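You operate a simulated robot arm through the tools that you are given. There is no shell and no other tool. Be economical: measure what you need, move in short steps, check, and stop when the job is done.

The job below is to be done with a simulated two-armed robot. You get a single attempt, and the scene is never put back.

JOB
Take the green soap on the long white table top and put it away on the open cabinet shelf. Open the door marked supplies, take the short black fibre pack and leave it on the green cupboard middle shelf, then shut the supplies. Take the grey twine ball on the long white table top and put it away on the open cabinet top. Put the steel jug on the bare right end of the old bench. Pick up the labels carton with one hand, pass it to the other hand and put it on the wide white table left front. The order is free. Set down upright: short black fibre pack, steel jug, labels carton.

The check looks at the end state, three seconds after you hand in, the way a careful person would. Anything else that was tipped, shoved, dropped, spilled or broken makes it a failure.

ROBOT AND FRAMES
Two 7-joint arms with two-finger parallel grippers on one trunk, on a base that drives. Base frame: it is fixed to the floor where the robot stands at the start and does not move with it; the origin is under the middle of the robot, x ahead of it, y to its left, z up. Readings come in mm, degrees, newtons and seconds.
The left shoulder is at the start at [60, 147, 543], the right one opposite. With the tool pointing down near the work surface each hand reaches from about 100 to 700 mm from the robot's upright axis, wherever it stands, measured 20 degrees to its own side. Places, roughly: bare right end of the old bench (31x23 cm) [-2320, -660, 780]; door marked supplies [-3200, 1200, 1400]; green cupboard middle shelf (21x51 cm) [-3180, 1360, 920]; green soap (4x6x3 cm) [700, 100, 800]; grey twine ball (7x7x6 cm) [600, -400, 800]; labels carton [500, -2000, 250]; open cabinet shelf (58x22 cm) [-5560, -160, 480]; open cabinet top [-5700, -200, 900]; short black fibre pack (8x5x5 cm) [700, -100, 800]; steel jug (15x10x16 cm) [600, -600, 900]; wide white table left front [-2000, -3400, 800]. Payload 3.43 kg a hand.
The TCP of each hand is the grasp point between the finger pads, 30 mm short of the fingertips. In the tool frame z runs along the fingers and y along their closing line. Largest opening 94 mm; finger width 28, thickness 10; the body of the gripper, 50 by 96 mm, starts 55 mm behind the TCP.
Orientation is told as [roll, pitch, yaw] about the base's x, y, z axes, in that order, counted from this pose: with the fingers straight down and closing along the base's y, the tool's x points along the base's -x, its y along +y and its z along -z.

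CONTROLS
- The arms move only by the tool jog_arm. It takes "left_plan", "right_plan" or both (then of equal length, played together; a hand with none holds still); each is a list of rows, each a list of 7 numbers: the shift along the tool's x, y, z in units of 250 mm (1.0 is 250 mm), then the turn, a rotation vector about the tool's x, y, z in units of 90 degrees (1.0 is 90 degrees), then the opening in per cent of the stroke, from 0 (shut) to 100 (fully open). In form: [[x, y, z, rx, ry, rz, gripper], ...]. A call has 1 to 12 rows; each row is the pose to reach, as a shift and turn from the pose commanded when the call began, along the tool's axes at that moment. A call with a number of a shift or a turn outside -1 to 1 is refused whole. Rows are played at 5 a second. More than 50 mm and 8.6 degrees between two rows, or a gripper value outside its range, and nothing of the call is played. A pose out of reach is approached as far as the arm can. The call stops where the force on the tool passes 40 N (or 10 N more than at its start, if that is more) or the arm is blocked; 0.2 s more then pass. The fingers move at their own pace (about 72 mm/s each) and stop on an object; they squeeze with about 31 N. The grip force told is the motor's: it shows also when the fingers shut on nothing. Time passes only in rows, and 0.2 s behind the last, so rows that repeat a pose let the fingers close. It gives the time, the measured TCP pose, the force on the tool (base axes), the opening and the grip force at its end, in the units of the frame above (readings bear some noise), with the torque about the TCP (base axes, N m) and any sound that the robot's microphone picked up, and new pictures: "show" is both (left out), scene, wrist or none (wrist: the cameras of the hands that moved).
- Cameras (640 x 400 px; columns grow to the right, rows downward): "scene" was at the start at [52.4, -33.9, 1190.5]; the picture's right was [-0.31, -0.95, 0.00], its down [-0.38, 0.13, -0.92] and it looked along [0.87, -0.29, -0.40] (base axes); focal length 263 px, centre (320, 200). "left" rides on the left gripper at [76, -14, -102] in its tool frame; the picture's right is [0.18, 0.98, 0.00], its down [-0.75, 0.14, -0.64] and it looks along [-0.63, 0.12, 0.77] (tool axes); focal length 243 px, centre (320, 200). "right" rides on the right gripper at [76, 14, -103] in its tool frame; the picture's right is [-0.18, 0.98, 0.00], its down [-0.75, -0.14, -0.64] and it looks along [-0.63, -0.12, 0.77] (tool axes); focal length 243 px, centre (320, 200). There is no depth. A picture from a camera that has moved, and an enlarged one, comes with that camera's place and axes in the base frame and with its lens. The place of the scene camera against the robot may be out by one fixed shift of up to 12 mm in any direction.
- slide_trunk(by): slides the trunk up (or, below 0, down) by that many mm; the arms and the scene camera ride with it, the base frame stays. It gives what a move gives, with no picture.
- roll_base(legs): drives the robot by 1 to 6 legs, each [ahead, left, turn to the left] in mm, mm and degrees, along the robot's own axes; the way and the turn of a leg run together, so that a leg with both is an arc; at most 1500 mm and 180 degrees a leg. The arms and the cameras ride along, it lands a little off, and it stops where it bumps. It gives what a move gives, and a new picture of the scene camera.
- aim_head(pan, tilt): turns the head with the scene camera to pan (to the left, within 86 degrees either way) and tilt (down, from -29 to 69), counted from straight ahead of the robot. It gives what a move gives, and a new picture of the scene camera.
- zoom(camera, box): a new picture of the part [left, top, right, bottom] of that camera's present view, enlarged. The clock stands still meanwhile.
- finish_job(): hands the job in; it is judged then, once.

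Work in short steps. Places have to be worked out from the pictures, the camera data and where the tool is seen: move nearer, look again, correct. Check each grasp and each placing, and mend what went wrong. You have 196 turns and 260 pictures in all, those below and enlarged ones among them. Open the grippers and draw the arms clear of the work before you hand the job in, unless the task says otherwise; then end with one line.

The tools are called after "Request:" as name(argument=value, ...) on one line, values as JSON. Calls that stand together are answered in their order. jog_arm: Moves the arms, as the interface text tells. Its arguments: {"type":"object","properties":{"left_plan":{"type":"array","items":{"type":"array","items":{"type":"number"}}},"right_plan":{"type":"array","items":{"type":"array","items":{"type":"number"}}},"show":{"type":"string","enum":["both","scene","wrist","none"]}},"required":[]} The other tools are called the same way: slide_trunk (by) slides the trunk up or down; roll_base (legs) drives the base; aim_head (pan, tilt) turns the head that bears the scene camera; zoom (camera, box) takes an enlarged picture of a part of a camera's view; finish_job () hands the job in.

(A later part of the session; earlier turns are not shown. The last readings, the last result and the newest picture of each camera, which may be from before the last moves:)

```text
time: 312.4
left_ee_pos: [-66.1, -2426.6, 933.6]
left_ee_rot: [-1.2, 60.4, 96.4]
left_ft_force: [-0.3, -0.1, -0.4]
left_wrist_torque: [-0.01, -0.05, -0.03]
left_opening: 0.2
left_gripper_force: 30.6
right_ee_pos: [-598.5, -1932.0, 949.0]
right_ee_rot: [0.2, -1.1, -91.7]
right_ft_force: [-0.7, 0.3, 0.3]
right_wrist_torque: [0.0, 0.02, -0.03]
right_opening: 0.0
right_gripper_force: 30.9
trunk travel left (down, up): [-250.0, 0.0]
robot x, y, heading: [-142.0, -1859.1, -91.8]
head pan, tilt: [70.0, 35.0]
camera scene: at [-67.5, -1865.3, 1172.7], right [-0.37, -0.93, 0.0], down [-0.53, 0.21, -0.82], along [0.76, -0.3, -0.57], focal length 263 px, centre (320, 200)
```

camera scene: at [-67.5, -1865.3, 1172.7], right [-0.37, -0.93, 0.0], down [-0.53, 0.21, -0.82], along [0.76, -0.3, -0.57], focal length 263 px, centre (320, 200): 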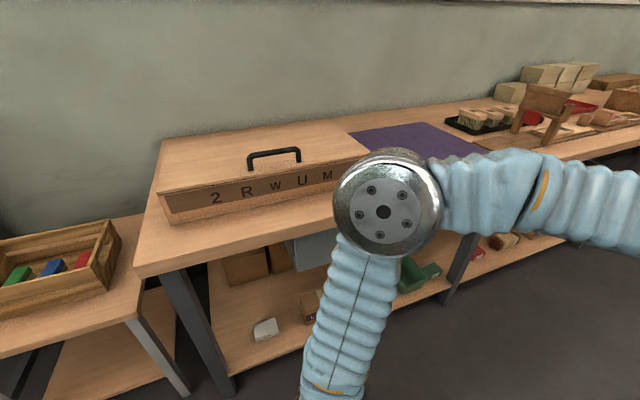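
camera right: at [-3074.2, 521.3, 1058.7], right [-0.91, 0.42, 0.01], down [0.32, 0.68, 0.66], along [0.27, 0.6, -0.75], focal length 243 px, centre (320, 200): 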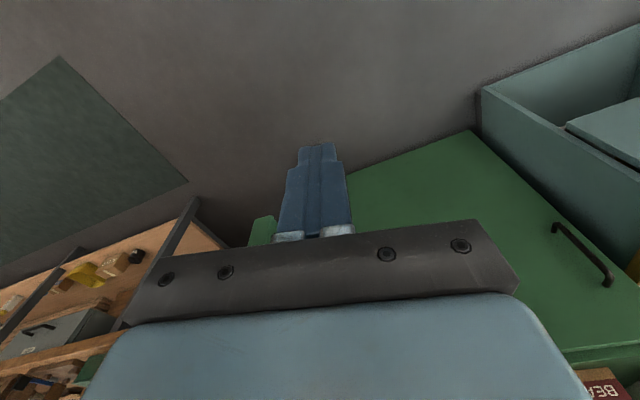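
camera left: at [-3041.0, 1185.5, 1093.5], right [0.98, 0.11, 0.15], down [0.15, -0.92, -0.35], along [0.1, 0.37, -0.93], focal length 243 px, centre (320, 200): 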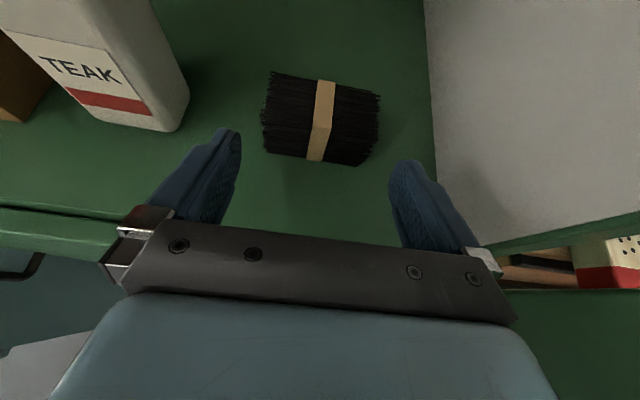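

I retract the left arm to the side, turn to face the bench, and look at its lower shelf.

Request:
jog_arm(left_plan=[[-0.065, -0.085, -0.117, 0, 0, 0, 0], [-0.13, -0.17, -0.234, 0, 0, 0, 0], [-0.197, -0.257, -0.35, 0, 0, 0, 0], [-0.263, -0.343, -0.469, 0, 0, 0, 0], [-0.33, -0.43, -0.586, 0, 0, 0, 0], [-0.394, -0.514, -0.703, 0, 0, 0, 0], [-0.46, -0.6, -0.82, 0, 0, 0, 0]], show="none")

Request:
roll_base(legs=[[0, -150, 0], [0, 0, 92]])

Request:
aim_head(pan=0, tilt=40)

```text
time: 314.1
left_ee_pos: [54.4, -2172.6, 935.6]
left_ee_rot: [-1.2, 60.5, 96.4]
left_ft_force: [-0.9, -0.2, 0.4]
left_wrist_torque: [0.0, 0.0, 0.02]
left_opening: 0.2
left_gripper_force: 30.8
right_ee_pos: [-597.9, -1931.8, 949.7]
right_ee_rot: [0.2, -1.1, -91.8]
right_ft_force: [-0.3, -0.7, 0.7]
right_wrist_torque: [0.04, -0.01, 0.0]
right_opening: 0.0
right_gripper_force: 31.3
trunk travel left (down, up): [-250.0, 0.0]
robot x, y, heading: [-147.6, -1859.3, -91.5]
head pan, tilt: [70.0, 35.0]
```

```text
time: 319.3
left_ee_pos: [16.7, -1646.4, 935.3]
left_ee_rot: [-1.4, 60.5, -172.4]
left_ft_force: [-0.6, 0.4, 0.0]
left_wrist_torque: [0.04, -0.02, 0.02]
left_opening: 0.0
left_gripper_force: 31.1
right_ee_pos: [-209.7, -2303.9, 949.9]
right_ee_rot: [0.2, -1.1, -0.4]
right_ft_force: [0.3, 0.1, -0.3]
right_wrist_torque: [-0.01, -0.02, 0.0]
right_opening: 0.0
right_gripper_force: 30.6
trunk travel left (down, up): [-250.0, 0.0]
robot x, y, heading: [-293.8, -1854.4, -0.6]
head pan, tilt: [70.0, 35.0]
camera scene: at [-299.7, -1775.2, 1172.7], right [0.94, -0.35, 0.0], down [-0.2, -0.54, -0.82], along [0.29, 0.77, -0.57], focal length 263 px, centre (320, 200)
```

scene: 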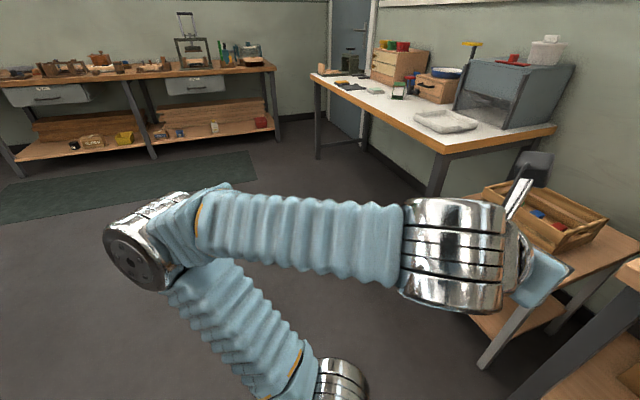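

```text
time: 320.7
left_ee_pos: [17.4, -1646.9, 934.6]
left_ee_rot: [-1.3, 60.5, -172.3]
left_ft_force: [0.4, 0.1, -0.8]
left_wrist_torque: [0.0, 0.02, -0.01]
left_opening: 0.2
left_gripper_force: 30.4
right_ee_pos: [-210.1, -2303.1, 949.3]
right_ee_rot: [0.2, -1.1, -0.3]
right_ft_force: [0.9, -0.6, -0.1]
right_wrist_torque: [-0.01, 0.02, 0.0]
right_opening: 0.1
right_gripper_force: 30.9
trunk travel left (down, up): [-250.0, 0.0]
robot x, y, heading: [-295.4, -1853.0, -0.3]
head pan, tilt: [0.0, 40.0]
camera scene: at [-245.3, -1858.2, 1165.1], right [-0.01, -1.0, 0.0], down [-0.64, 0.0, -0.77], along [0.77, 0.0, -0.64], focal length 263 px, centre (320, 200)
```

scene: 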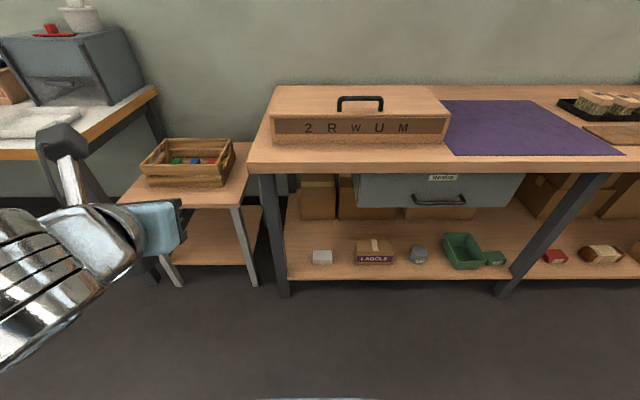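

Request:
zoom(camera="scene", box=[260, 150, 540, 310])

```text
2.29 times, centred on (400, 230) of scene
camera zoom: at [-245.3, -1858.2, 1165.1], right [-0.01, -1.0, 0.0], down [-0.64, 0.0, -0.77], along [0.77, 0.0, -0.64], focal length 601 px, centre (137, 131)
```

zoom: 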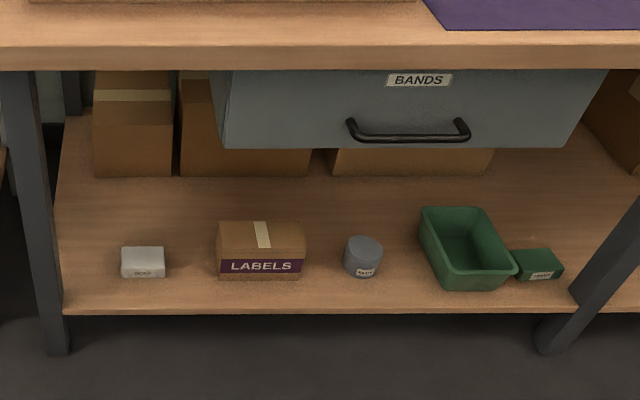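

The LABELS carton sits on the lower shelf, ~(465–553, −2097), about 160 wide × 88 deep × 68 high; it must be gripped front/back from above. I reorient: left hand to vertical and tucked, right hand turned 90° about its axis.

Request:
jog_arm(left_plan=[[-0.03, -0.05, -0.06, 0, -0.083, 0, 0], [-0.07, -0.1, -0.13, 0, -0.167, 0, 0], [-0.11, -0.16, -0.2, 0, -0.25, 0, 0], [-0.15, -0.22, -0.27, 0, -0.333, 0, 0], [-0.19, -0.28, -0.34, 0, -0.417, 0, 0], [-0.23, -0.34, -0.41, 0, -0.5, 0, 0], [-0.27, -0.41, -0.48, 0, -0.583, 0, 0], [-0.314, -0.48, -0.557, 0, -0.667, 0, 0]], right_plan=[[-0.05, 0.06, 0, 0, 0, -0.09, 50], [-0.1, 0.12, 0, 0, 0, -0.18, 100], [-0.15, 0.18, 0, 0, 0, -0.27, 100], [-0.2, 0.24, 0, 0, 0, -0.36, 100], [-0.26, 0.3, 0, 0, 0, -0.45, 100], [-0.32, 0.36, 0, 0, 0, -0.54, 100], [-0.38, 0.42, 0, 0, 0, -0.63, 100], [-0.44, 0.48, 0, 0, 0, -0.72, 100]], show="scene")

```text
time: 322.5
left_ee_pos: [-156.3, -1554.6, 932.3]
left_ee_rot: [-0.5, 0.6, -171.4]
left_ft_force: [0.7, 0.1, -0.9]
left_wrist_torque: [0.0, -0.01, 0.02]
left_opening: 0.1
left_gripper_force: 31.0
left hand out of reach, approached as far as the arm can: row 8
right_ee_pos: [-98.3, -2184.6, 951.9]
right_ee_rot: [-0.9, -0.8, 64.5]
right_ft_force: [1.0, 0.5, -0.2]
right_wrist_torque: [0.0, 0.01, 0.01]
right_opening: 94.1
right_gripper_force: 0.0
trunk travel left (down, up): [-250.0, 0.0]
robot x, y, heading: [-296.0, -1855.2, -0.3]
head pan, tilt: [0.0, 40.0]
camera scene: at [-244.8, -1858.5, 1165.1], right [-0.01, -1.0, 0.0], down [-0.64, 0.0, -0.77], along [0.77, -0.01, -0.64], focal length 263 px, centre (320, 200)
```

scene: 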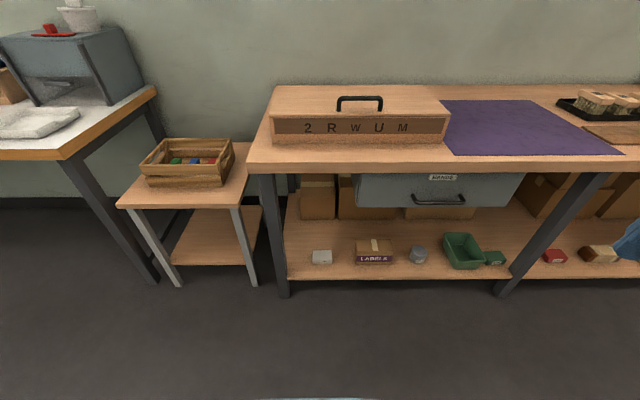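

Finish the turns: left −90° about its axis, right the remaining 25° while lowering it 240 mm.

Request:
jog_arm(left_plan=[[0, 0, 0, 0, 0, -0.09, 50], [0, 0, 0, 0, 0, -0.18, 100], [0, 0, 0, 0, 0, -0.27, 100], [0, 0, 0, 0, 0, -0.36, 100], [0, 0, 0, 0, 0, -0.45, 100], [0, 0, 0, 0, 0, -0.54, 100], [0, 0, 0, 0, 0, -0.63, 100], [0, 0, 0, 0, 0, -0.72, 100], [0, 0, 0, 0, 0, -0.81, 100], [0, 0, 0, 0, 0, -0.9, 100], [0, 0, 0, 0, 0, -0.98, 100]], right_plan=[[0, 0, 0, 0, 0, -0.09, 100], [0, 0, 0, 0, 0, -0.18, 100], [0, 0, 0.06, 0, 0, -0.27, 100], [0, 0, 0.18, 0, 0, -0.283, 100], [0, 0, 0.3, 0, 0, -0.283, 100], [0, 0, 0.42, 0, 0, -0.283, 100], [0, 0, 0.54, 0, 0, -0.283, 100], [0, 0, 0.66, 0, 0, -0.283, 100], [0, 0, 0.78, 0, 0, -0.283, 100], [0, 0, 0.9, 0, 0, -0.283, 100], [0, 0, 0.96, 0, 0, -0.283, 100]], show="wrist")

```text
time: 324.9
left_ee_pos: [-155.8, -1553.4, 931.9]
left_ee_rot: [0.5, 0.7, -82.9]
left_ft_force: [-1.0, -0.2, -0.5]
left_wrist_torque: [0.01, 0.0, -0.02]
left_opening: 94.0
left_gripper_force: 0.1
right_ee_pos: [-94.7, -2184.9, 711.7]
right_ee_rot: [-1.2, -0.1, 90.0]
right_ft_force: [0.3, -0.9, -0.2]
right_wrist_torque: [-0.03, 0.02, 0.01]
right_opening: 93.6
right_gripper_force: 0.1
trunk travel left (down, up): [-250.0, 0.0]
robot x, y, heading: [-294.1, -1849.4, -0.5]
head pan, tilt: [0.0, 40.0]
camera right: at [-112.2, -2263.2, 814.8], right [-0.98, 0.19, -0.02], down [0.13, 0.75, 0.65], along [0.14, 0.63, -0.76], focal length 243 px, centre (320, 200)
camera left: at [-179.9, -1481.9, 1035.4], right [0.95, 0.3, 0.01], down [0.23, -0.74, 0.64], along [0.2, -0.6, -0.77], focal length 243 px, centre (320, 200)
```

right: 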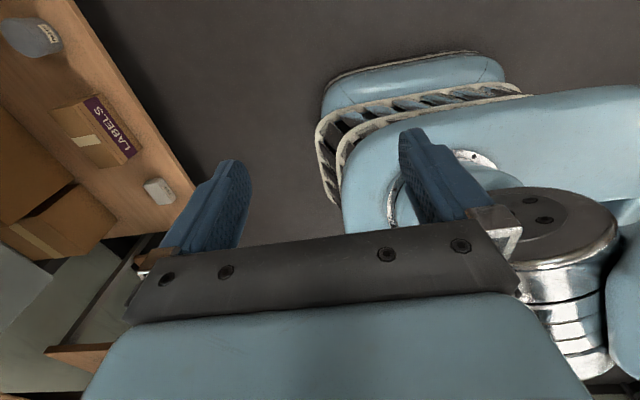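
left: 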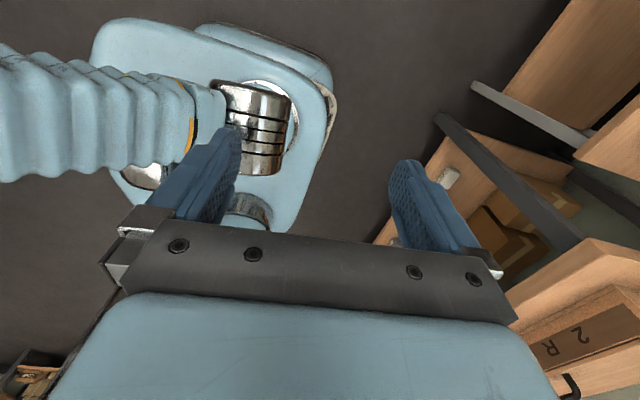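

I lower the trunk fully and look again with scene camera toward the shelf.

Request:
slide_trunk(by=-250)

Request:
aim_head(pan=-10, tilt=25)

Request:
zoom(camera="scene", box=[220, 120, 460, 280])

```text
time: 327.5
left_ee_pos: [-155.9, -1553.9, 681.6]
left_ee_rot: [0.5, 0.7, -83.0]
left_ft_force: [-0.1, 0.9, -0.2]
left_wrist_torque: [0.0, 0.02, 0.01]
left_opening: 94.0
left_gripper_force: 0.2
right_ee_pos: [-94.3, -2183.7, 463.4]
right_ee_rot: [-1.1, -0.2, 89.8]
right_ft_force: [0.0, -0.7, -0.1]
right_wrist_torque: [0.01, 0.0, -0.01]
right_opening: 93.9
right_gripper_force: 0.0
trunk travel left (down, up): [0.0, 250.0]
robot x, y, heading: [-292.7, -1855.9, -0.4]
head pan, tilt: [0.0, 40.0]
```

```text
time: 328.3
left_ee_pos: [-156.8, -1554.5, 680.8]
left_ee_rot: [0.5, 0.5, -83.0]
left_ft_force: [0.6, 0.0, 0.3]
left_wrist_torque: [0.01, 0.03, 0.0]
left_opening: 94.0
left_gripper_force: 0.0
right_ee_pos: [-95.1, -2184.5, 462.6]
right_ee_rot: [-1.1, -0.2, 89.9]
right_ft_force: [0.2, 0.1, -0.1]
right_wrist_torque: [0.01, 0.02, 0.0]
right_opening: 94.0
right_gripper_force: 0.0
trunk travel left (down, up): [0.0, 250.0]
robot x, y, heading: [-292.9, -1852.4, -0.5]
head pan, tilt: [-10.0, 25.0]
camera scene: at [-239.7, -1874.3, 938.4], right [-0.18, -0.98, 0.0], down [-0.42, 0.08, -0.91], along [0.89, -0.16, -0.42], focal length 263 px, centre (320, 200)
```

scene: 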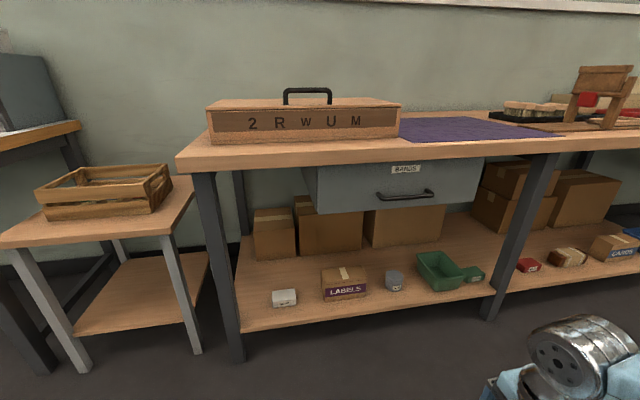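

```text
2.50 times, centred on (340, 200) of scene
camera zoom: at [-239.7, -1874.3, 938.4], right [-0.18, -0.98, 0.0], down [-0.42, 0.08, -0.91], along [0.89, -0.16, -0.42], focal length 657 px, centre (270, 200)
```

zoom: 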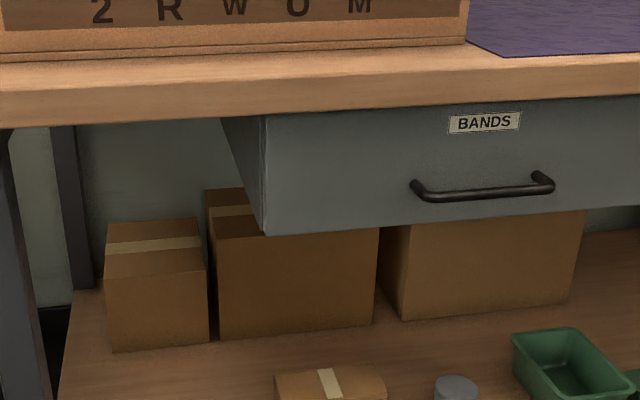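

I use the right wrist camera (now lower) for a second bearing on the carton.

Request:
zoom(camera="right", box=[0, 0, 320, 200])

Request:
zoom(camera="scene", box=[240, 240, 440, 340])

```text
2.00 times, centred on (160, 100) of right
camera zoom: at [-112.2, -2263.2, 565.0], right [-0.98, 0.19, -0.02], down [0.13, 0.75, 0.65], along [0.13, 0.63, -0.76], focal length 485 px, centre (640, 400)
```

zoom: 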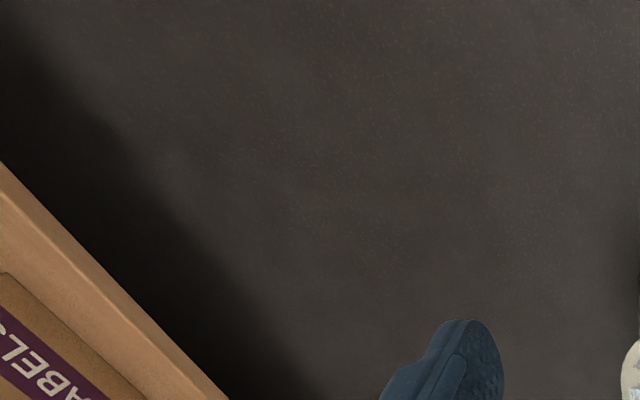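

```text
3.20 times, centred on (340, 290) of scene
camera zoom: at [-239.7, -1874.3, 938.4], right [-0.18, -0.98, 0.0], down [-0.42, 0.08, -0.91], along [0.89, -0.16, -0.42], focal length 841 px, centre (256, -88)
```

zoom: 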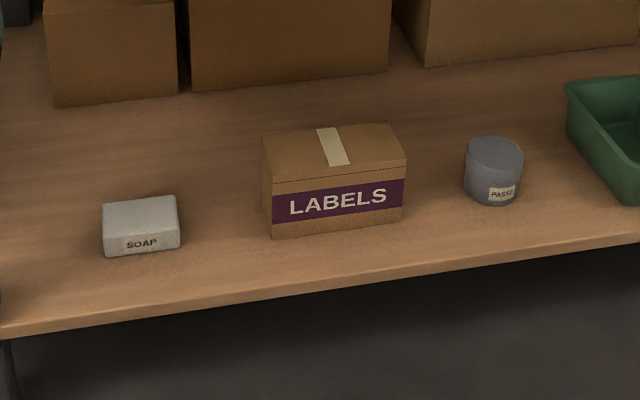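

Measured: carton ≈ x 482–559, y −2022…−2184, z 195–280; drawer BANDS above (bottom ≈ 590, left end y ≈ −1987). Best is the left hand coming in from the left, tilted sideways, camera on top; so I turn the left hand half around (two calls).

Request:
jog_arm(left_plan=[[0, 0, 0, 0, 0, -0.088, 100], [0, 0, 0, 0, 0, -0.176, 100], [0, 0, 0, 0, 0, -0.264, 100], [0, 0, 0, 0, 0, -0.352, 100], [0, 0, 0, 0, 0, -0.44, 100], [0, 0, 0, 0, 0, -0.528, 100], [0, 0, 0, 0, 0, -0.616, 100], [0, 0, 0, 0, 0, -0.704, 100], [0, 0, 0, 0, 0, -0.792, 100], [0, 0, 0, 0, 0, -0.88, 100], [0, 0, 0, 0, 0, -0.96, 100]], show="none")

Request:
jog_arm(left_plan=[[0, 0, 0, 0, 0, -0.088, 100], [0, 0, 0, 0, 0, -0.176, 100], [0, 0, 0, 0, 0, -0.264, 100], [0, 0, 0, 0, 0, -0.352, 100], [0, 0, 0, 0, 0, -0.44, 100], [0, 0, 0, 0, 0, -0.528, 100], [0, 0, 0, 0, 0, -0.616, 100], [0, 0, 0, 0, 0, -0.704, 100], [0, 0, 0, 0, 0, -0.792, 100], [0, 0, 0, 0, 0, -0.88, 100], [0, 0, 0, 0, 0, -0.96, 100]], show="none")

```text
time: 330.7
left_ee_pos: [-154.7, -1554.3, 681.4]
left_ee_rot: [0.7, -0.4, 3.5]
left_ft_force: [0.3, 0.5, -0.5]
left_wrist_torque: [0.0, 0.0, 0.02]
left_opening: 93.8
left_gripper_force: 0.1
right_ee_pos: [-95.3, -2184.2, 462.3]
right_ee_rot: [-1.1, -0.2, 89.9]
right_ft_force: [-0.1, 0.1, 0.1]
right_wrist_torque: [-0.02, 0.02, -0.03]
right_opening: 94.1
right_gripper_force: 0.1
trunk travel left (down, up): [0.0, 250.0]
robot x, y, heading: [-301.9, -1853.7, -0.6]
head pan, tilt: [-10.0, 25.0]
```

```text
time: 333.1
left_ee_pos: [-156.4, -1553.2, 682.2]
left_ee_rot: [-0.4, -0.7, 89.9]
left_ft_force: [0.1, -0.5, 0.8]
left_wrist_torque: [0.02, -0.04, -0.01]
left_opening: 94.1
left_gripper_force: 0.0
right_ee_pos: [-94.4, -2184.3, 462.4]
right_ee_rot: [-1.2, -0.2, 89.9]
right_ft_force: [-0.2, -0.3, 0.1]
right_wrist_torque: [0.0, 0.01, -0.01]
right_opening: 94.0
right_gripper_force: 0.0
trunk travel left (down, up): [0.0, 250.0]
robot x, y, heading: [-295.5, -1854.0, -0.3]
head pan, tilt: [-10.0, 25.0]
```

Left hand now has its camera on the inner side. I drive to ≈ (−140, −2085) and start bringing the left hand down, forward and tilted 45° sideways.

Request:
roll_base(legs=[[155, -230, 0]])

Request:
jog_arm(left_plan=[[0.054, -0.085, 0.13, 0, 0.07, 0, 100], [0.108, -0.17, 0.26, 0, 0.14, 0, 100], [0.163, -0.257, 0.39, 0, 0.21, 0, 100], [0.217, -0.343, 0.525, 0, 0.285, 0, 100], [0.27, -0.43, 0.657, 0, 0.36, 0, 100], [0.325, -0.514, 0.79, 0, 0.43, 0, 100], [0.38, -0.6, 0.92, 0, 0.5, 0, 100]])

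```text
time: 335.0
left_ee_pos: [0.2, -1782.3, 682.5]
left_ee_rot: [-0.4, -0.8, 90.0]
left_ft_force: [0.2, -0.9, -1.1]
left_wrist_torque: [0.01, -0.01, -0.02]
left_opening: 94.0
left_gripper_force: 0.2
right_ee_pos: [62.4, -2411.4, 462.7]
right_ee_rot: [-1.2, -0.2, 90.1]
right_ft_force: [0.6, 0.3, 1.2]
right_wrist_torque: [-0.02, -0.03, 0.01]
right_opening: 94.0
right_gripper_force: 0.1
trunk travel left (down, up): [0.0, 250.0]
robot x, y, heading: [-141.5, -2082.0, -0.1]
head pan, tilt: [-10.0, 25.0]
camera scene: at [-83.3, -2101.8, 938.4], right [-0.18, -0.98, 0.0], down [-0.42, 0.07, -0.91], along [0.89, -0.16, -0.42], focal length 263 px, centre (320, 200)
```

scene: 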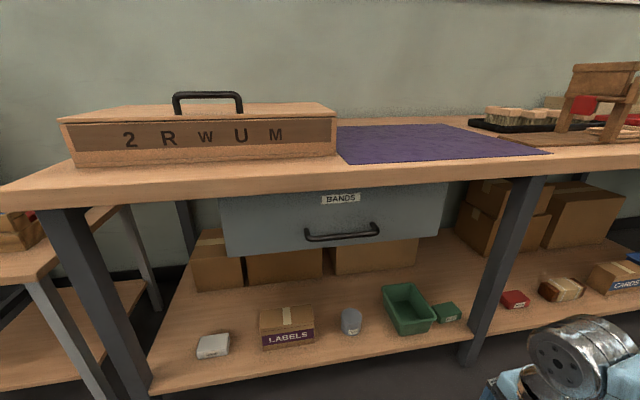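

```text
time: 336.6
left_ee_pos: [148.8, -1873.4, 449.6]
left_ee_rot: [-0.6, 44.4, 89.6]
left_ft_force: [0.4, 0.4, 1.0]
left_wrist_torque: [0.02, 0.01, -0.01]
left_opening: 94.0
left_gripper_force: 0.0
right_ee_pos: [63.4, -2412.6, 462.1]
right_ee_rot: [-1.1, -0.2, 90.2]
right_ft_force: [0.6, 0.4, -0.1]
right_wrist_torque: [0.02, -0.01, 0.02]
right_opening: 94.0
right_gripper_force: 0.1
trunk travel left (down, up): [0.0, 250.0]
robot x, y, heading: [-138.3, -2083.2, 0.0]
head pan, tilt: [-10.0, 25.0]
camera scene: at [-83.5, -2101.9, 938.5], right [-0.18, -0.98, 0.0], down [-0.42, 0.07, -0.91], along [0.89, -0.16, -0.42], focal length 263 px, centre (320, 200)
camera left: at [164.1, -1857.3, 576.9], right [-0.98, -0.13, 0.12], down [-0.14, 0.99, -0.07], along [-0.11, -0.09, -0.99], focal length 243 px, centre (320, 200)
```

scene: 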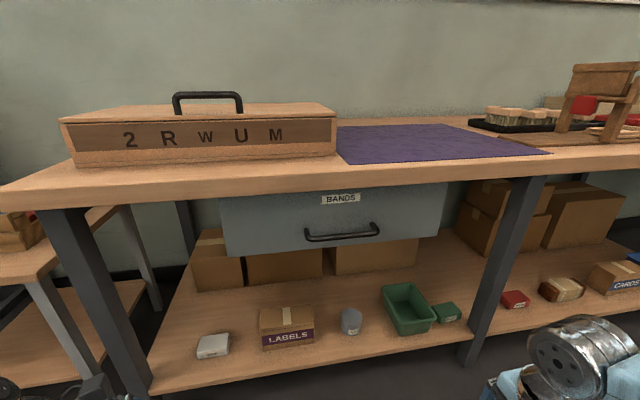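
left: 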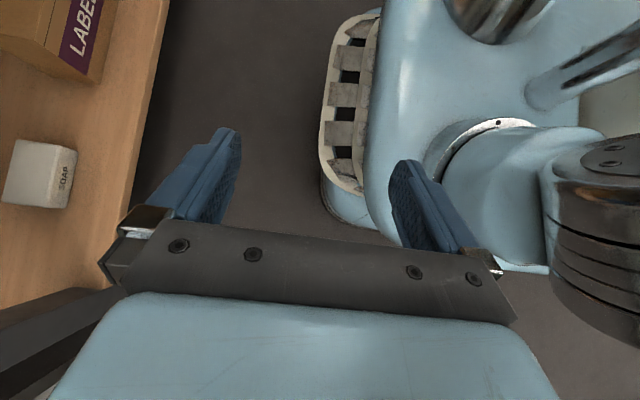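

Clear. I bring the hand to just before the shelf, at (300, −1955, 345).

Request:
jog_arm(left_plan=[[-0.013, -0.12, 0.106, 0, 0, 0, 100], [-0.026, -0.24, 0.212, 0, 0, 0, 100], [-0.039, -0.36, 0.318, 0, 0, 0, 100], [-0.052, -0.48, 0.424, 0, 0, 0, 100], [-0.065, -0.604, 0.529, 0, 0, 0, 100]])

```text
time: 337.8
left_ee_pos: [303.8, -1956.0, 345.7]
left_ee_rot: [-0.6, 44.3, 89.8]
left_ft_force: [0.0, 0.3, 0.4]
left_wrist_torque: [0.01, 0.01, 0.01]
left_opening: 93.9
left_gripper_force: 0.1
right_ee_pos: [63.0, -2411.3, 462.0]
right_ee_rot: [-1.1, -0.2, 90.2]
right_ft_force: [-0.6, 0.3, -0.3]
right_wrist_torque: [0.0, -0.02, 0.01]
right_opening: 94.0
right_gripper_force: 0.0
trunk travel left (down, up): [0.0, 250.0]
robot x, y, heading: [-139.3, -2078.3, -0.0]
head pan, tilt: [-10.0, 25.0]
camera scene: at [-83.4, -2101.7, 938.5], right [-0.18, -0.98, 0.0], down [-0.42, 0.07, -0.91], along [0.89, -0.16, -0.42], focal length 263 px, centre (320, 200)
camera left: at [318.6, -1939.1, 472.5], right [-0.98, -0.13, 0.12], down [-0.14, 0.99, -0.07], along [-0.11, -0.08, -0.99], focal length 243 px, centre (320, 200)
```

scene: 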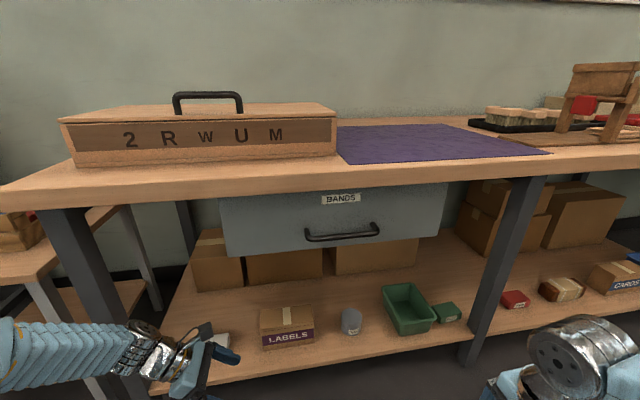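
left: 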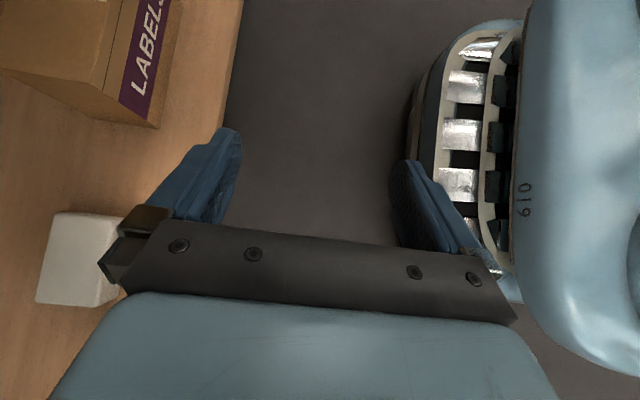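

The forearm lies sideways and would hit the bench leg if pushed in this way. I back the base 220 mm, extend the arm straight in the open, and then drive in with the elbow in front.

Request:
roll_base(legs=[[-225, 0, 0]])

Request:
jog_arm(left_plan=[[0, -0.15, 0, 0, 0, 0, 100], [0, -0.3, 0, 0, 0, 0, 100], [0, -0.45, 0, 0, 0, 0, 100], [0, -0.6, 0, 0, 0, 0, 100], [0, -0.75, 0, 0, 0, 0, 100], [0, -0.86, 0, 0, 0, 0, 100]])

```text
time: 339.5
left_ee_pos: [77.9, -1954.7, 345.6]
left_ee_rot: [-0.5, 44.4, 89.8]
left_ft_force: [0.2, 0.6, -0.3]
left_wrist_torque: [-0.05, -0.02, 0.02]
left_opening: 94.1
left_gripper_force: 0.0
right_ee_pos: [-161.4, -2410.6, 461.9]
right_ee_rot: [-1.2, -0.2, 90.2]
right_ft_force: [0.2, 0.1, -1.1]
right_wrist_torque: [-0.02, -0.02, -0.02]
right_opening: 94.0
right_gripper_force: 0.0
trunk travel left (down, up): [0.0, 250.0]
robot x, y, heading: [-365.0, -2076.7, -0.1]
head pan, tilt: [-10.0, 25.0]
camera scene: at [-308.8, -2101.5, 938.4], right [-0.17, -0.98, 0.0], down [-0.42, 0.07, -0.91], along [0.89, -0.16, -0.42], focal length 263 px, centre (320, 200)
```

scene: 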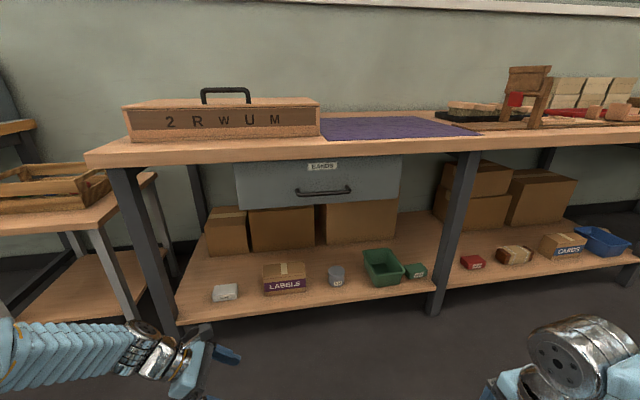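

```text
time: 340.9
left_ee_pos: [293.8, -1954.3, 349.2]
left_ee_rot: [-0.5, 44.3, 89.8]
left_ft_force: [0.7, 0.4, -0.3]
left_wrist_torque: [0.03, 0.01, -0.02]
left_opening: 94.0
left_gripper_force: 0.2
right_ee_pos: [-160.7, -2410.6, 462.7]
right_ee_rot: [-1.2, -0.2, 90.2]
right_ft_force: [0.1, 0.8, -0.2]
right_wrist_torque: [0.0, -0.01, -0.01]
right_opening: 94.0
right_gripper_force: 0.1
trunk travel left (down, up): [0.0, 250.0]
robot x, y, heading: [-366.2, -2080.3, -0.0]
head pan, tilt: [-10.0, 25.0]
camera scene: at [-308.9, -2101.5, 938.5], right [-0.17, -0.99, 0.0], down [-0.42, 0.07, -0.91], along [0.89, -0.16, -0.42], focal length 263 px, centre (320, 200)
camera left: at [308.2, -1936.7, 475.7], right [-0.98, -0.14, 0.12], down [-0.14, 0.99, -0.07], along [-0.11, -0.08, -0.99], focal length 243 px, centre (320, 200)
```

scene: 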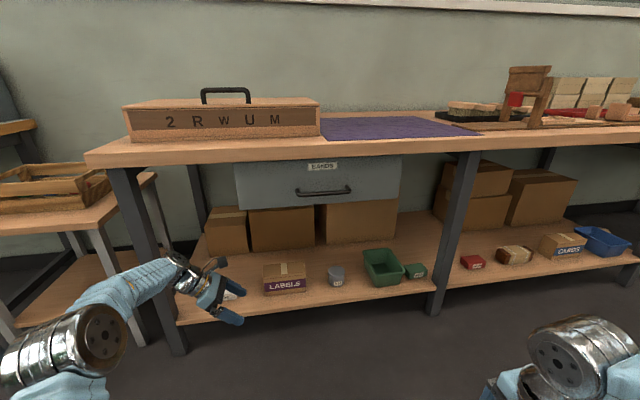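
left: 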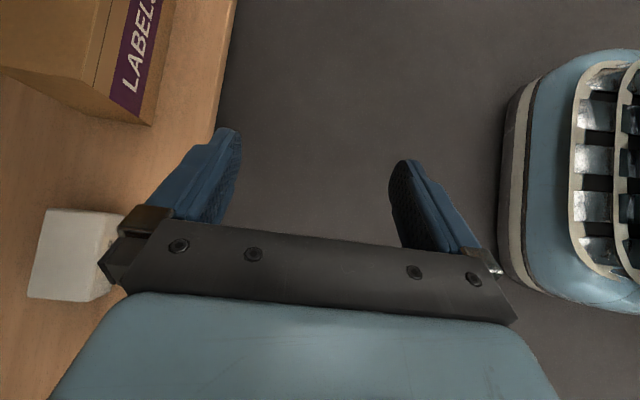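

Elbow now sits in front with the forearm pointing straight ahead. I lower/shift to y −1990, z 335, then drive 222 mm forward under the bench top.

Request:
jog_arm(left_plan=[[0.062, 0, 0.141, 0, 0, 0, 100]], show="none")

Request:
roll_base(legs=[[130, 0, 0]])

Request:
zoom(camera="left", box=[0, 0, 640, 400])

```text
time: 341.3
left_ee_pos: [294.7, -1987.9, 336.5]
left_ee_rot: [-0.6, 44.3, 89.8]
left_ft_force: [0.0, -0.1, 0.1]
left_wrist_torque: [-0.02, 0.0, 0.0]
left_opening: 93.9
left_gripper_force: 0.0
right_ee_pos: [-161.4, -2411.4, 462.6]
right_ee_rot: [-1.2, -0.2, 90.4]
right_ft_force: [-0.4, 0.4, -0.1]
right_wrist_torque: [0.01, -0.02, 0.04]
right_opening: 93.9
right_gripper_force: 0.0
trunk travel left (down, up): [0.0, 250.0]
robot x, y, heading: [-363.2, -2079.8, -0.0]
head pan, tilt: [-10.0, 25.0]
```

```text
time: 342.6
left_ee_pos: [424.7, -1987.8, 336.6]
left_ee_rot: [-0.6, 44.3, 89.8]
left_ft_force: [0.8, -0.4, 0.2]
left_wrist_torque: [-0.02, -0.04, -0.03]
left_opening: 94.1
left_gripper_force: 0.0
right_ee_pos: [-32.2, -2411.4, 462.2]
right_ee_rot: [-1.1, -0.2, 90.3]
right_ft_force: [-0.4, 0.5, 0.0]
right_wrist_torque: [-0.01, 0.0, 0.01]
right_opening: 94.0
right_gripper_force: 0.0
trunk travel left (down, up): [0.0, 250.0]
robot x, y, heading: [-235.4, -2076.5, 0.1]
head pan, tilt: [-10.0, 25.0]
camera scene: at [-179.2, -2101.3, 938.4], right [-0.17, -0.98, 0.0], down [-0.42, 0.07, -0.91], along [0.89, -0.16, -0.42], focal length 263 px, centre (320, 200)
```

scene: 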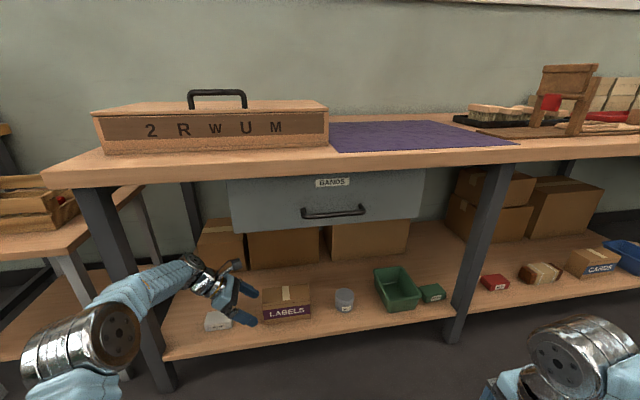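

```text
1.00 times, centred on (320, 200) of left (not enlarged: the box is as wide or as high as the picture)
camera zoom: at [438.7, -1972.7, 462.9], right [-0.98, -0.14, 0.12], down [-0.14, 0.99, -0.07], along [-0.11, -0.08, -0.99], focal length 243 px, centre (320, 200)
```

zoom: 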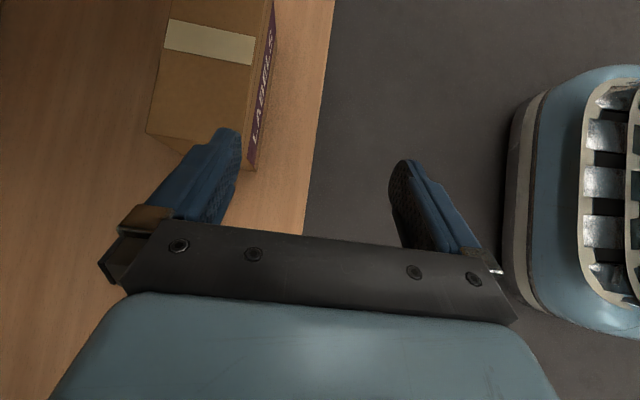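

Refined: carton x ≈ 487–565, left end y ≈ −2022, shelf z ≈ 168, top ≈ 250. I drive another 98 mm.

Request:
roll_base(legs=[[98, 0, 0]])

Request:
zoom(camera="left", box=[0, 0, 640, 400])

```text
time: 343.7
left_ee_pos: [526.0, -1990.0, 336.4]
left_ee_rot: [-0.6, 44.4, 89.8]
left_ft_force: [-0.1, 0.0, -0.3]
left_wrist_torque: [0.01, -0.02, -0.01]
left_opening: 94.1
left_gripper_force: 0.0
right_ee_pos: [67.2, -2411.6, 462.2]
right_ee_rot: [-1.1, -0.2, 90.3]
right_ft_force: [-0.2, 0.5, 0.0]
right_wrist_torque: [0.03, 0.01, 0.01]
right_opening: 93.8
right_gripper_force: 0.0
trunk travel left (down, up): [0.0, 250.0]
robot x, y, heading: [-136.7, -2081.2, 0.1]
head pan, tilt: [-10.0, 25.0]
camera scene: at [-79.6, -2101.4, 938.4], right [-0.17, -0.98, 0.0], down [-0.42, 0.07, -0.91], along [0.89, -0.16, -0.42], focal length 263 px, centre (320, 200)
```

scene: 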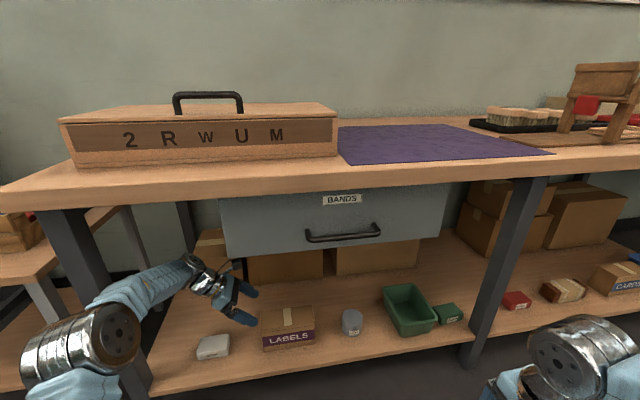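

```text
1.00 times, centred on (320, 200) of left (not enlarged: the box is as wide or as high as the picture)
camera zoom: at [538.5, -1973.4, 462.9], right [-0.98, -0.13, 0.12], down [-0.14, 0.99, -0.07], along [-0.11, -0.08, -0.99], focal length 243 px, centre (320, 200)
```

zoom: 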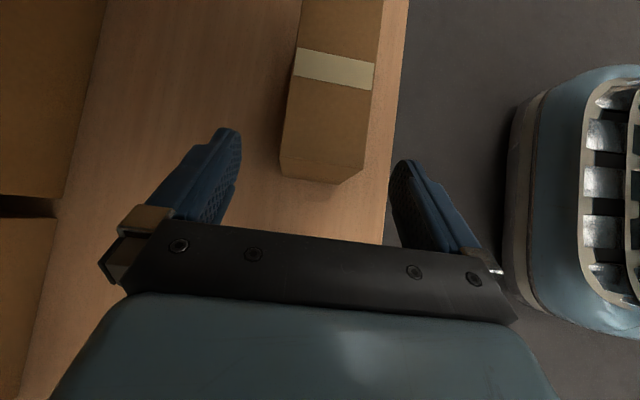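

View from above: carton x ≈ 482–553 (centre 517.5), top ≈ 270. I shift 8 mm back and descend obliquely so the fingers straddle its left part.

Request:
jog_arm(left_plan=[[0, 0.034, 0, 0, 0, 0, 100], [-0.022, 0.034, 0.125, 0, 0, 0, 100], [-0.043, 0.034, 0.25, 0, 0, 0, 100], [-0.065, 0.034, 0.375, 0, 0, 0, 100], [-0.086, 0.034, 0.5, 0, 0, 0, 100]])

```text
time: 344.9
left_ee_pos: [518.5, -2062.3, 234.5]
left_ee_rot: [-1.0, 44.4, 89.6]
left_ft_force: [-0.2, 9.2, 23.0]
left_wrist_torque: [0.55, 0.72, -0.29]
left_opening: 94.2
left_gripper_force: 0.1
right_ee_pos: [68.4, -2410.7, 463.6]
right_ee_rot: [-1.3, -0.1, 90.3]
right_ft_force: [0.5, -0.6, -0.7]
right_wrist_torque: [0.03, -0.01, -0.01]
right_opening: 93.9
right_gripper_force: 0.1
trunk travel left (down, up): [0.0, 250.0]
robot x, y, heading: [-134.1, -2084.2, 0.1]
head pan, tilt: [-10.0, 25.0]
camera scene: at [-80.9, -2101.2, 939.2], right [-0.17, -0.98, 0.0], down [-0.41, 0.07, -0.91], along [0.89, -0.16, -0.42], focal length 263 px, centre (320, 200)
camera left: at [531.8, -2044.7, 361.1], right [-0.98, -0.14, 0.12], down [-0.15, 0.99, -0.07], along [-0.1, -0.09, -0.99], focal length 243 px, centre (320, 200)
```

scene: 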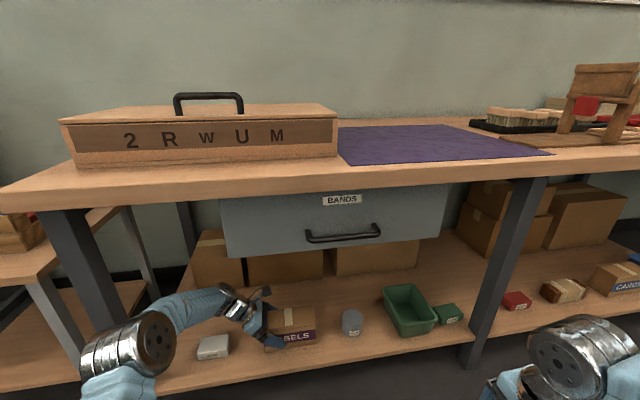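
left: 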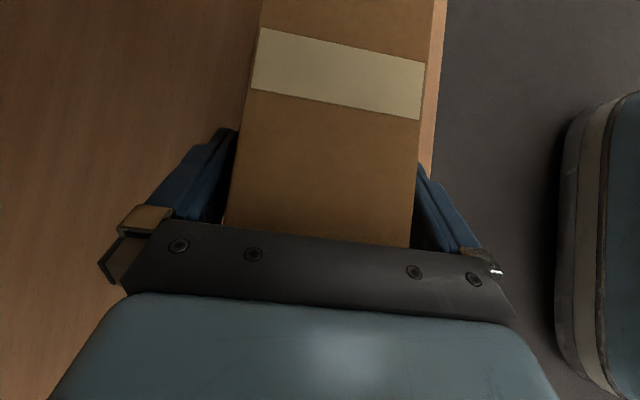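

The palm just touches the carton's top-left edge; fingers straddle it. I back off 6 mm, close, and lift 15 mm.

Request:
jog_arm(left_plan=[[0, 0, -0.025, 0, 0, 0, 100], [0, 0, -0.025, 0, 0, 0, 60], [0, 0, -0.025, 0, 0, 0, 40], [0, 0, -0.025, 0, 0, 0, 40], [0, 0, -0.025, 0, 0, 0, 40], [0.02, 0, -0.045, 0, 0, 0, 40], [0.042, 0, -0.068, 0, 0, 0, 40]])

```text
time: 346.5
left_ee_pos: [516.4, -2056.0, 250.9]
left_ee_rot: [-0.5, 44.4, 89.7]
left_ft_force: [-0.6, -0.5, -3.5]
left_wrist_torque: [0.11, 0.01, 0.0]
left_opening: 74.2
left_gripper_force: 31.4
right_ee_pos: [66.9, -2412.1, 461.7]
right_ee_rot: [-1.1, -0.2, 90.2]
right_ft_force: [0.5, -0.2, 0.2]
right_wrist_torque: [0.01, 0.04, 0.04]
right_opening: 93.9
right_gripper_force: 0.1
trunk travel left (down, up): [0.0, 250.0]
robot x, y, heading: [-134.5, -2081.2, 0.2]
head pan, tilt: [-10.0, 25.0]
camera scene: at [-79.4, -2101.4, 938.4], right [-0.17, -0.98, 0.0], down [-0.42, 0.07, -0.91], along [0.89, -0.16, -0.42], focal length 263 px, centre (320, 200)
camera left: at [530.2, -2040.7, 376.7], right [-0.98, -0.13, 0.12], down [-0.14, 0.99, -0.07], along [-0.11, -0.08, -0.99], focal length 243 px, centre (320, 200)
```

scene: 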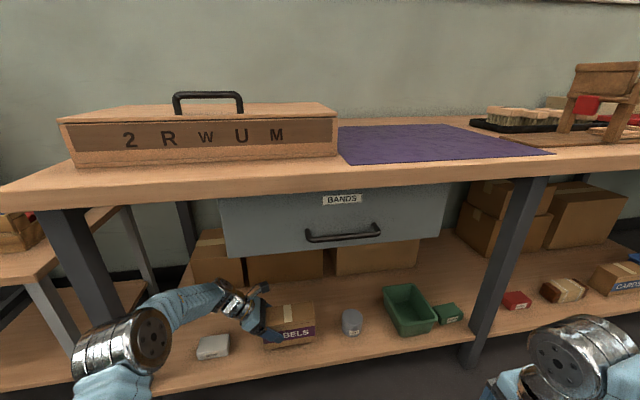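
left: 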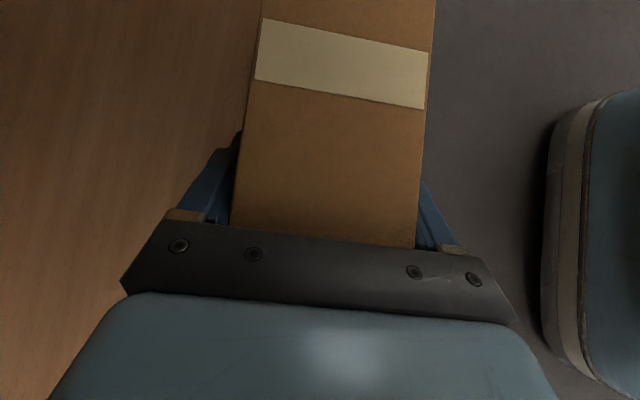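

Carton held (74 mm, 3 N). I lift 40 mm more and check level, then drive back out.

Request:
jog_arm(left_plan=[[0.056, 0, -0.057, 0, 0, 0, 40], [0.112, 0, -0.114, 0, 0, 0, 40]], show="none")

Request:
roll_base(legs=[[-450, 0, 0]])

```text
time: 347.1
left_ee_pos: [517.1, -2057.8, 291.6]
left_ee_rot: [-0.6, 44.3, 89.7]
left_ft_force: [1.0, 0.3, -3.8]
left_wrist_torque: [0.14, 0.0, 0.02]
left_opening: 74.2
left_gripper_force: 30.8
right_ee_pos: [67.8, -2411.4, 462.9]
right_ee_rot: [-1.1, -0.2, 90.2]
right_ft_force: [-0.3, -0.2, 0.7]
right_wrist_torque: [0.04, -0.02, -0.03]
right_opening: 93.9
right_gripper_force: 0.1
trunk travel left (down, up): [0.0, 250.0]
robot x, y, heading: [-133.3, -2080.6, -0.0]
head pan, tilt: [-10.0, 25.0]
```

```text
time: 349.8
left_ee_pos: [72.4, -2058.4, 293.0]
left_ee_rot: [-0.6, 44.3, 89.7]
left_ft_force: [-1.1, 0.4, -3.5]
left_wrist_torque: [0.13, -0.02, -0.05]
left_opening: 74.2
left_gripper_force: 30.2
right_ee_pos: [-379.0, -2410.3, 461.5]
right_ee_rot: [-1.1, -0.1, 90.1]
right_ft_force: [-0.4, -0.4, 0.1]
right_wrist_torque: [-0.02, 0.01, -0.02]
right_opening: 94.1
right_gripper_force: 0.1
trunk travel left (down, up): [0.0, 250.0]
robot x, y, heading: [-581.1, -2079.5, -0.3]
head pan, tilt: [-10.0, 25.0]
camera scene: at [-525.4, -2101.1, 938.4], right [-0.18, -0.98, 0.0], down [-0.42, 0.07, -0.91], along [0.89, -0.16, -0.42], focal length 263 px, centre (320, 200)
```

scene: 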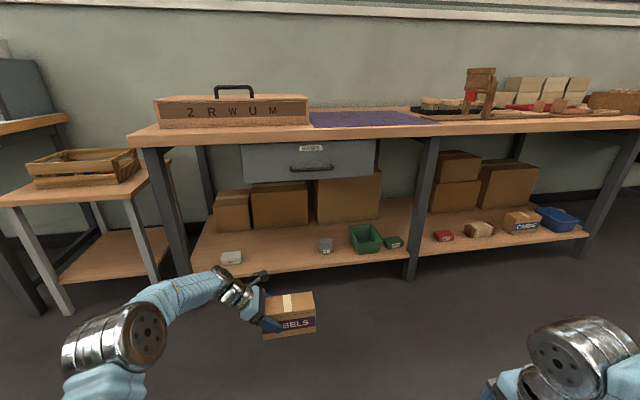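

Carton is out and level. I raise the trunk, then bring the carton to mid-air (≈ 450 ahead, z 800) and the right hand above its right half.

Request:
slide_trunk(by=250)

Request:
jog_arm(left_plan=[[0.09, 0.1, -0.092, 0, 0, 0, 40], [0.18, 0.2, -0.184, 0, 0, 0, 40], [0.27, 0.3, -0.276, 0, 0, 0, 40], [0.36, 0.4, -0.368, 0, 0, 0, 40], [0.45, 0.5, -0.46, 0, 0, 0, 40], [0.54, 0.6, -0.552, 0, 0, 0, 40], [0.63, 0.7, -0.644, 0, 0, 0, 40], [0.72, 0.8, -0.735, 0, 0, 0, 40]], right_plan=[[-0.1, -0.0925, -0.1125, 0, 0, 0, 100], [-0.2, -0.185, -0.225, 0, 0, 0, 100], [-0.3, -0.2775, -0.3375, 0, 0, 0, 100], [-0.4, -0.37, -0.45, 0, 0, 0, 100], [-0.5, -0.4625, -0.5625, 0, 0, 0, 100], [-0.6, -0.555, -0.675, 0, 0, 0, 100], [-0.7, -0.6475, -0.7875, 0, 0, 0, 100], [-0.8, -0.74, -0.9, 0, 0, 0, 100]])

```text
time: 352.4
left_ee_pos: [71.0, -2058.6, 541.3]
left_ee_rot: [-0.7, 44.4, 89.7]
left_ft_force: [-0.4, -0.7, -3.2]
left_wrist_torque: [0.12, 0.0, 0.0]
left_opening: 74.5
left_gripper_force: 30.7
right_ee_pos: [-379.3, -2411.4, 711.8]
right_ee_rot: [-1.1, -0.2, 90.1]
right_ft_force: [-0.1, 0.5, -0.9]
right_wrist_torque: [0.01, 0.01, 0.02]
right_opening: 94.2
right_gripper_force: 0.1
trunk travel left (down, up): [-250.0, 0.0]
robot x, y, heading: [-579.7, -2080.8, -0.0]
head pan, tilt: [-10.0, 25.0]
```

```text
time: 354.2
left_ee_pos: [-129.5, -2060.4, 798.9]
left_ee_rot: [-0.5, 44.4, 89.7]
left_ft_force: [0.8, -0.1, -3.7]
left_wrist_torque: [0.11, 0.02, -0.03]
left_opening: 74.5
left_gripper_force: 30.8
right_ee_pos: [-197.6, -2212.4, 942.7]
right_ee_rot: [-1.0, -0.1, 90.1]
right_ft_force: [-0.1, -0.2, -0.3]
right_wrist_torque: [0.03, 0.05, 0.01]
right_opening: 94.2
right_gripper_force: 0.1
trunk travel left (down, up): [-250.0, 0.0]
robot x, y, heading: [-582.8, -2078.8, -0.0]
head pan, tilt: [-10.0, 25.0]
camera scene: at [-525.4, -2101.3, 1188.3], right [-0.18, -0.98, 0.0], down [-0.42, 0.07, -0.91], along [0.89, -0.16, -0.42], focal length 263 px, centre (320, 200)
camera right: at [-214.4, -2290.6, 1045.4], right [-0.98, 0.18, -0.02], down [0.13, 0.75, 0.65], along [0.13, 0.63, -0.76], focal length 243 px, centre (320, 200)
camera left: at [-115.3, -2043.4, 926.0], right [-0.98, -0.13, 0.12], down [-0.14, 0.99, -0.07], along [-0.11, -0.08, -0.99], focal length 243 px, centre (320, 200)
```

scene: 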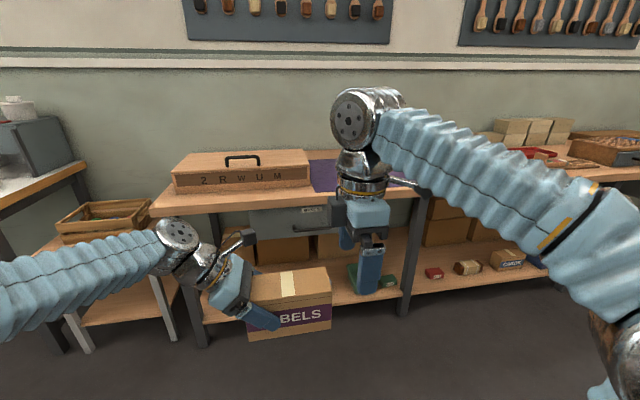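
right: 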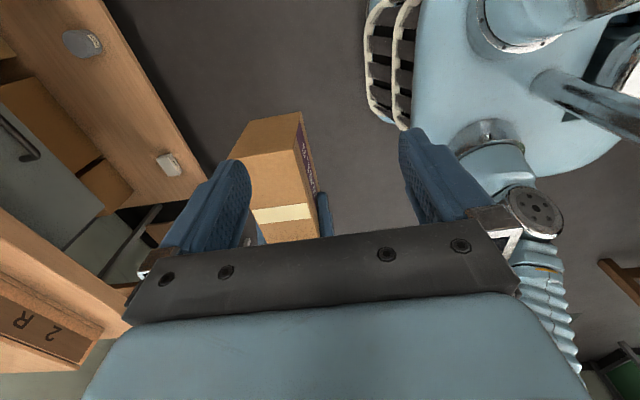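
left: 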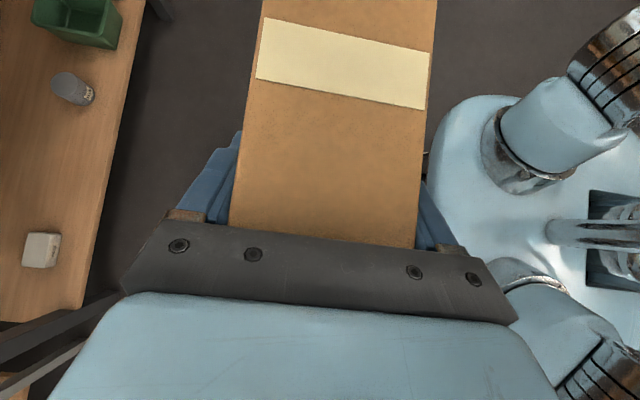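

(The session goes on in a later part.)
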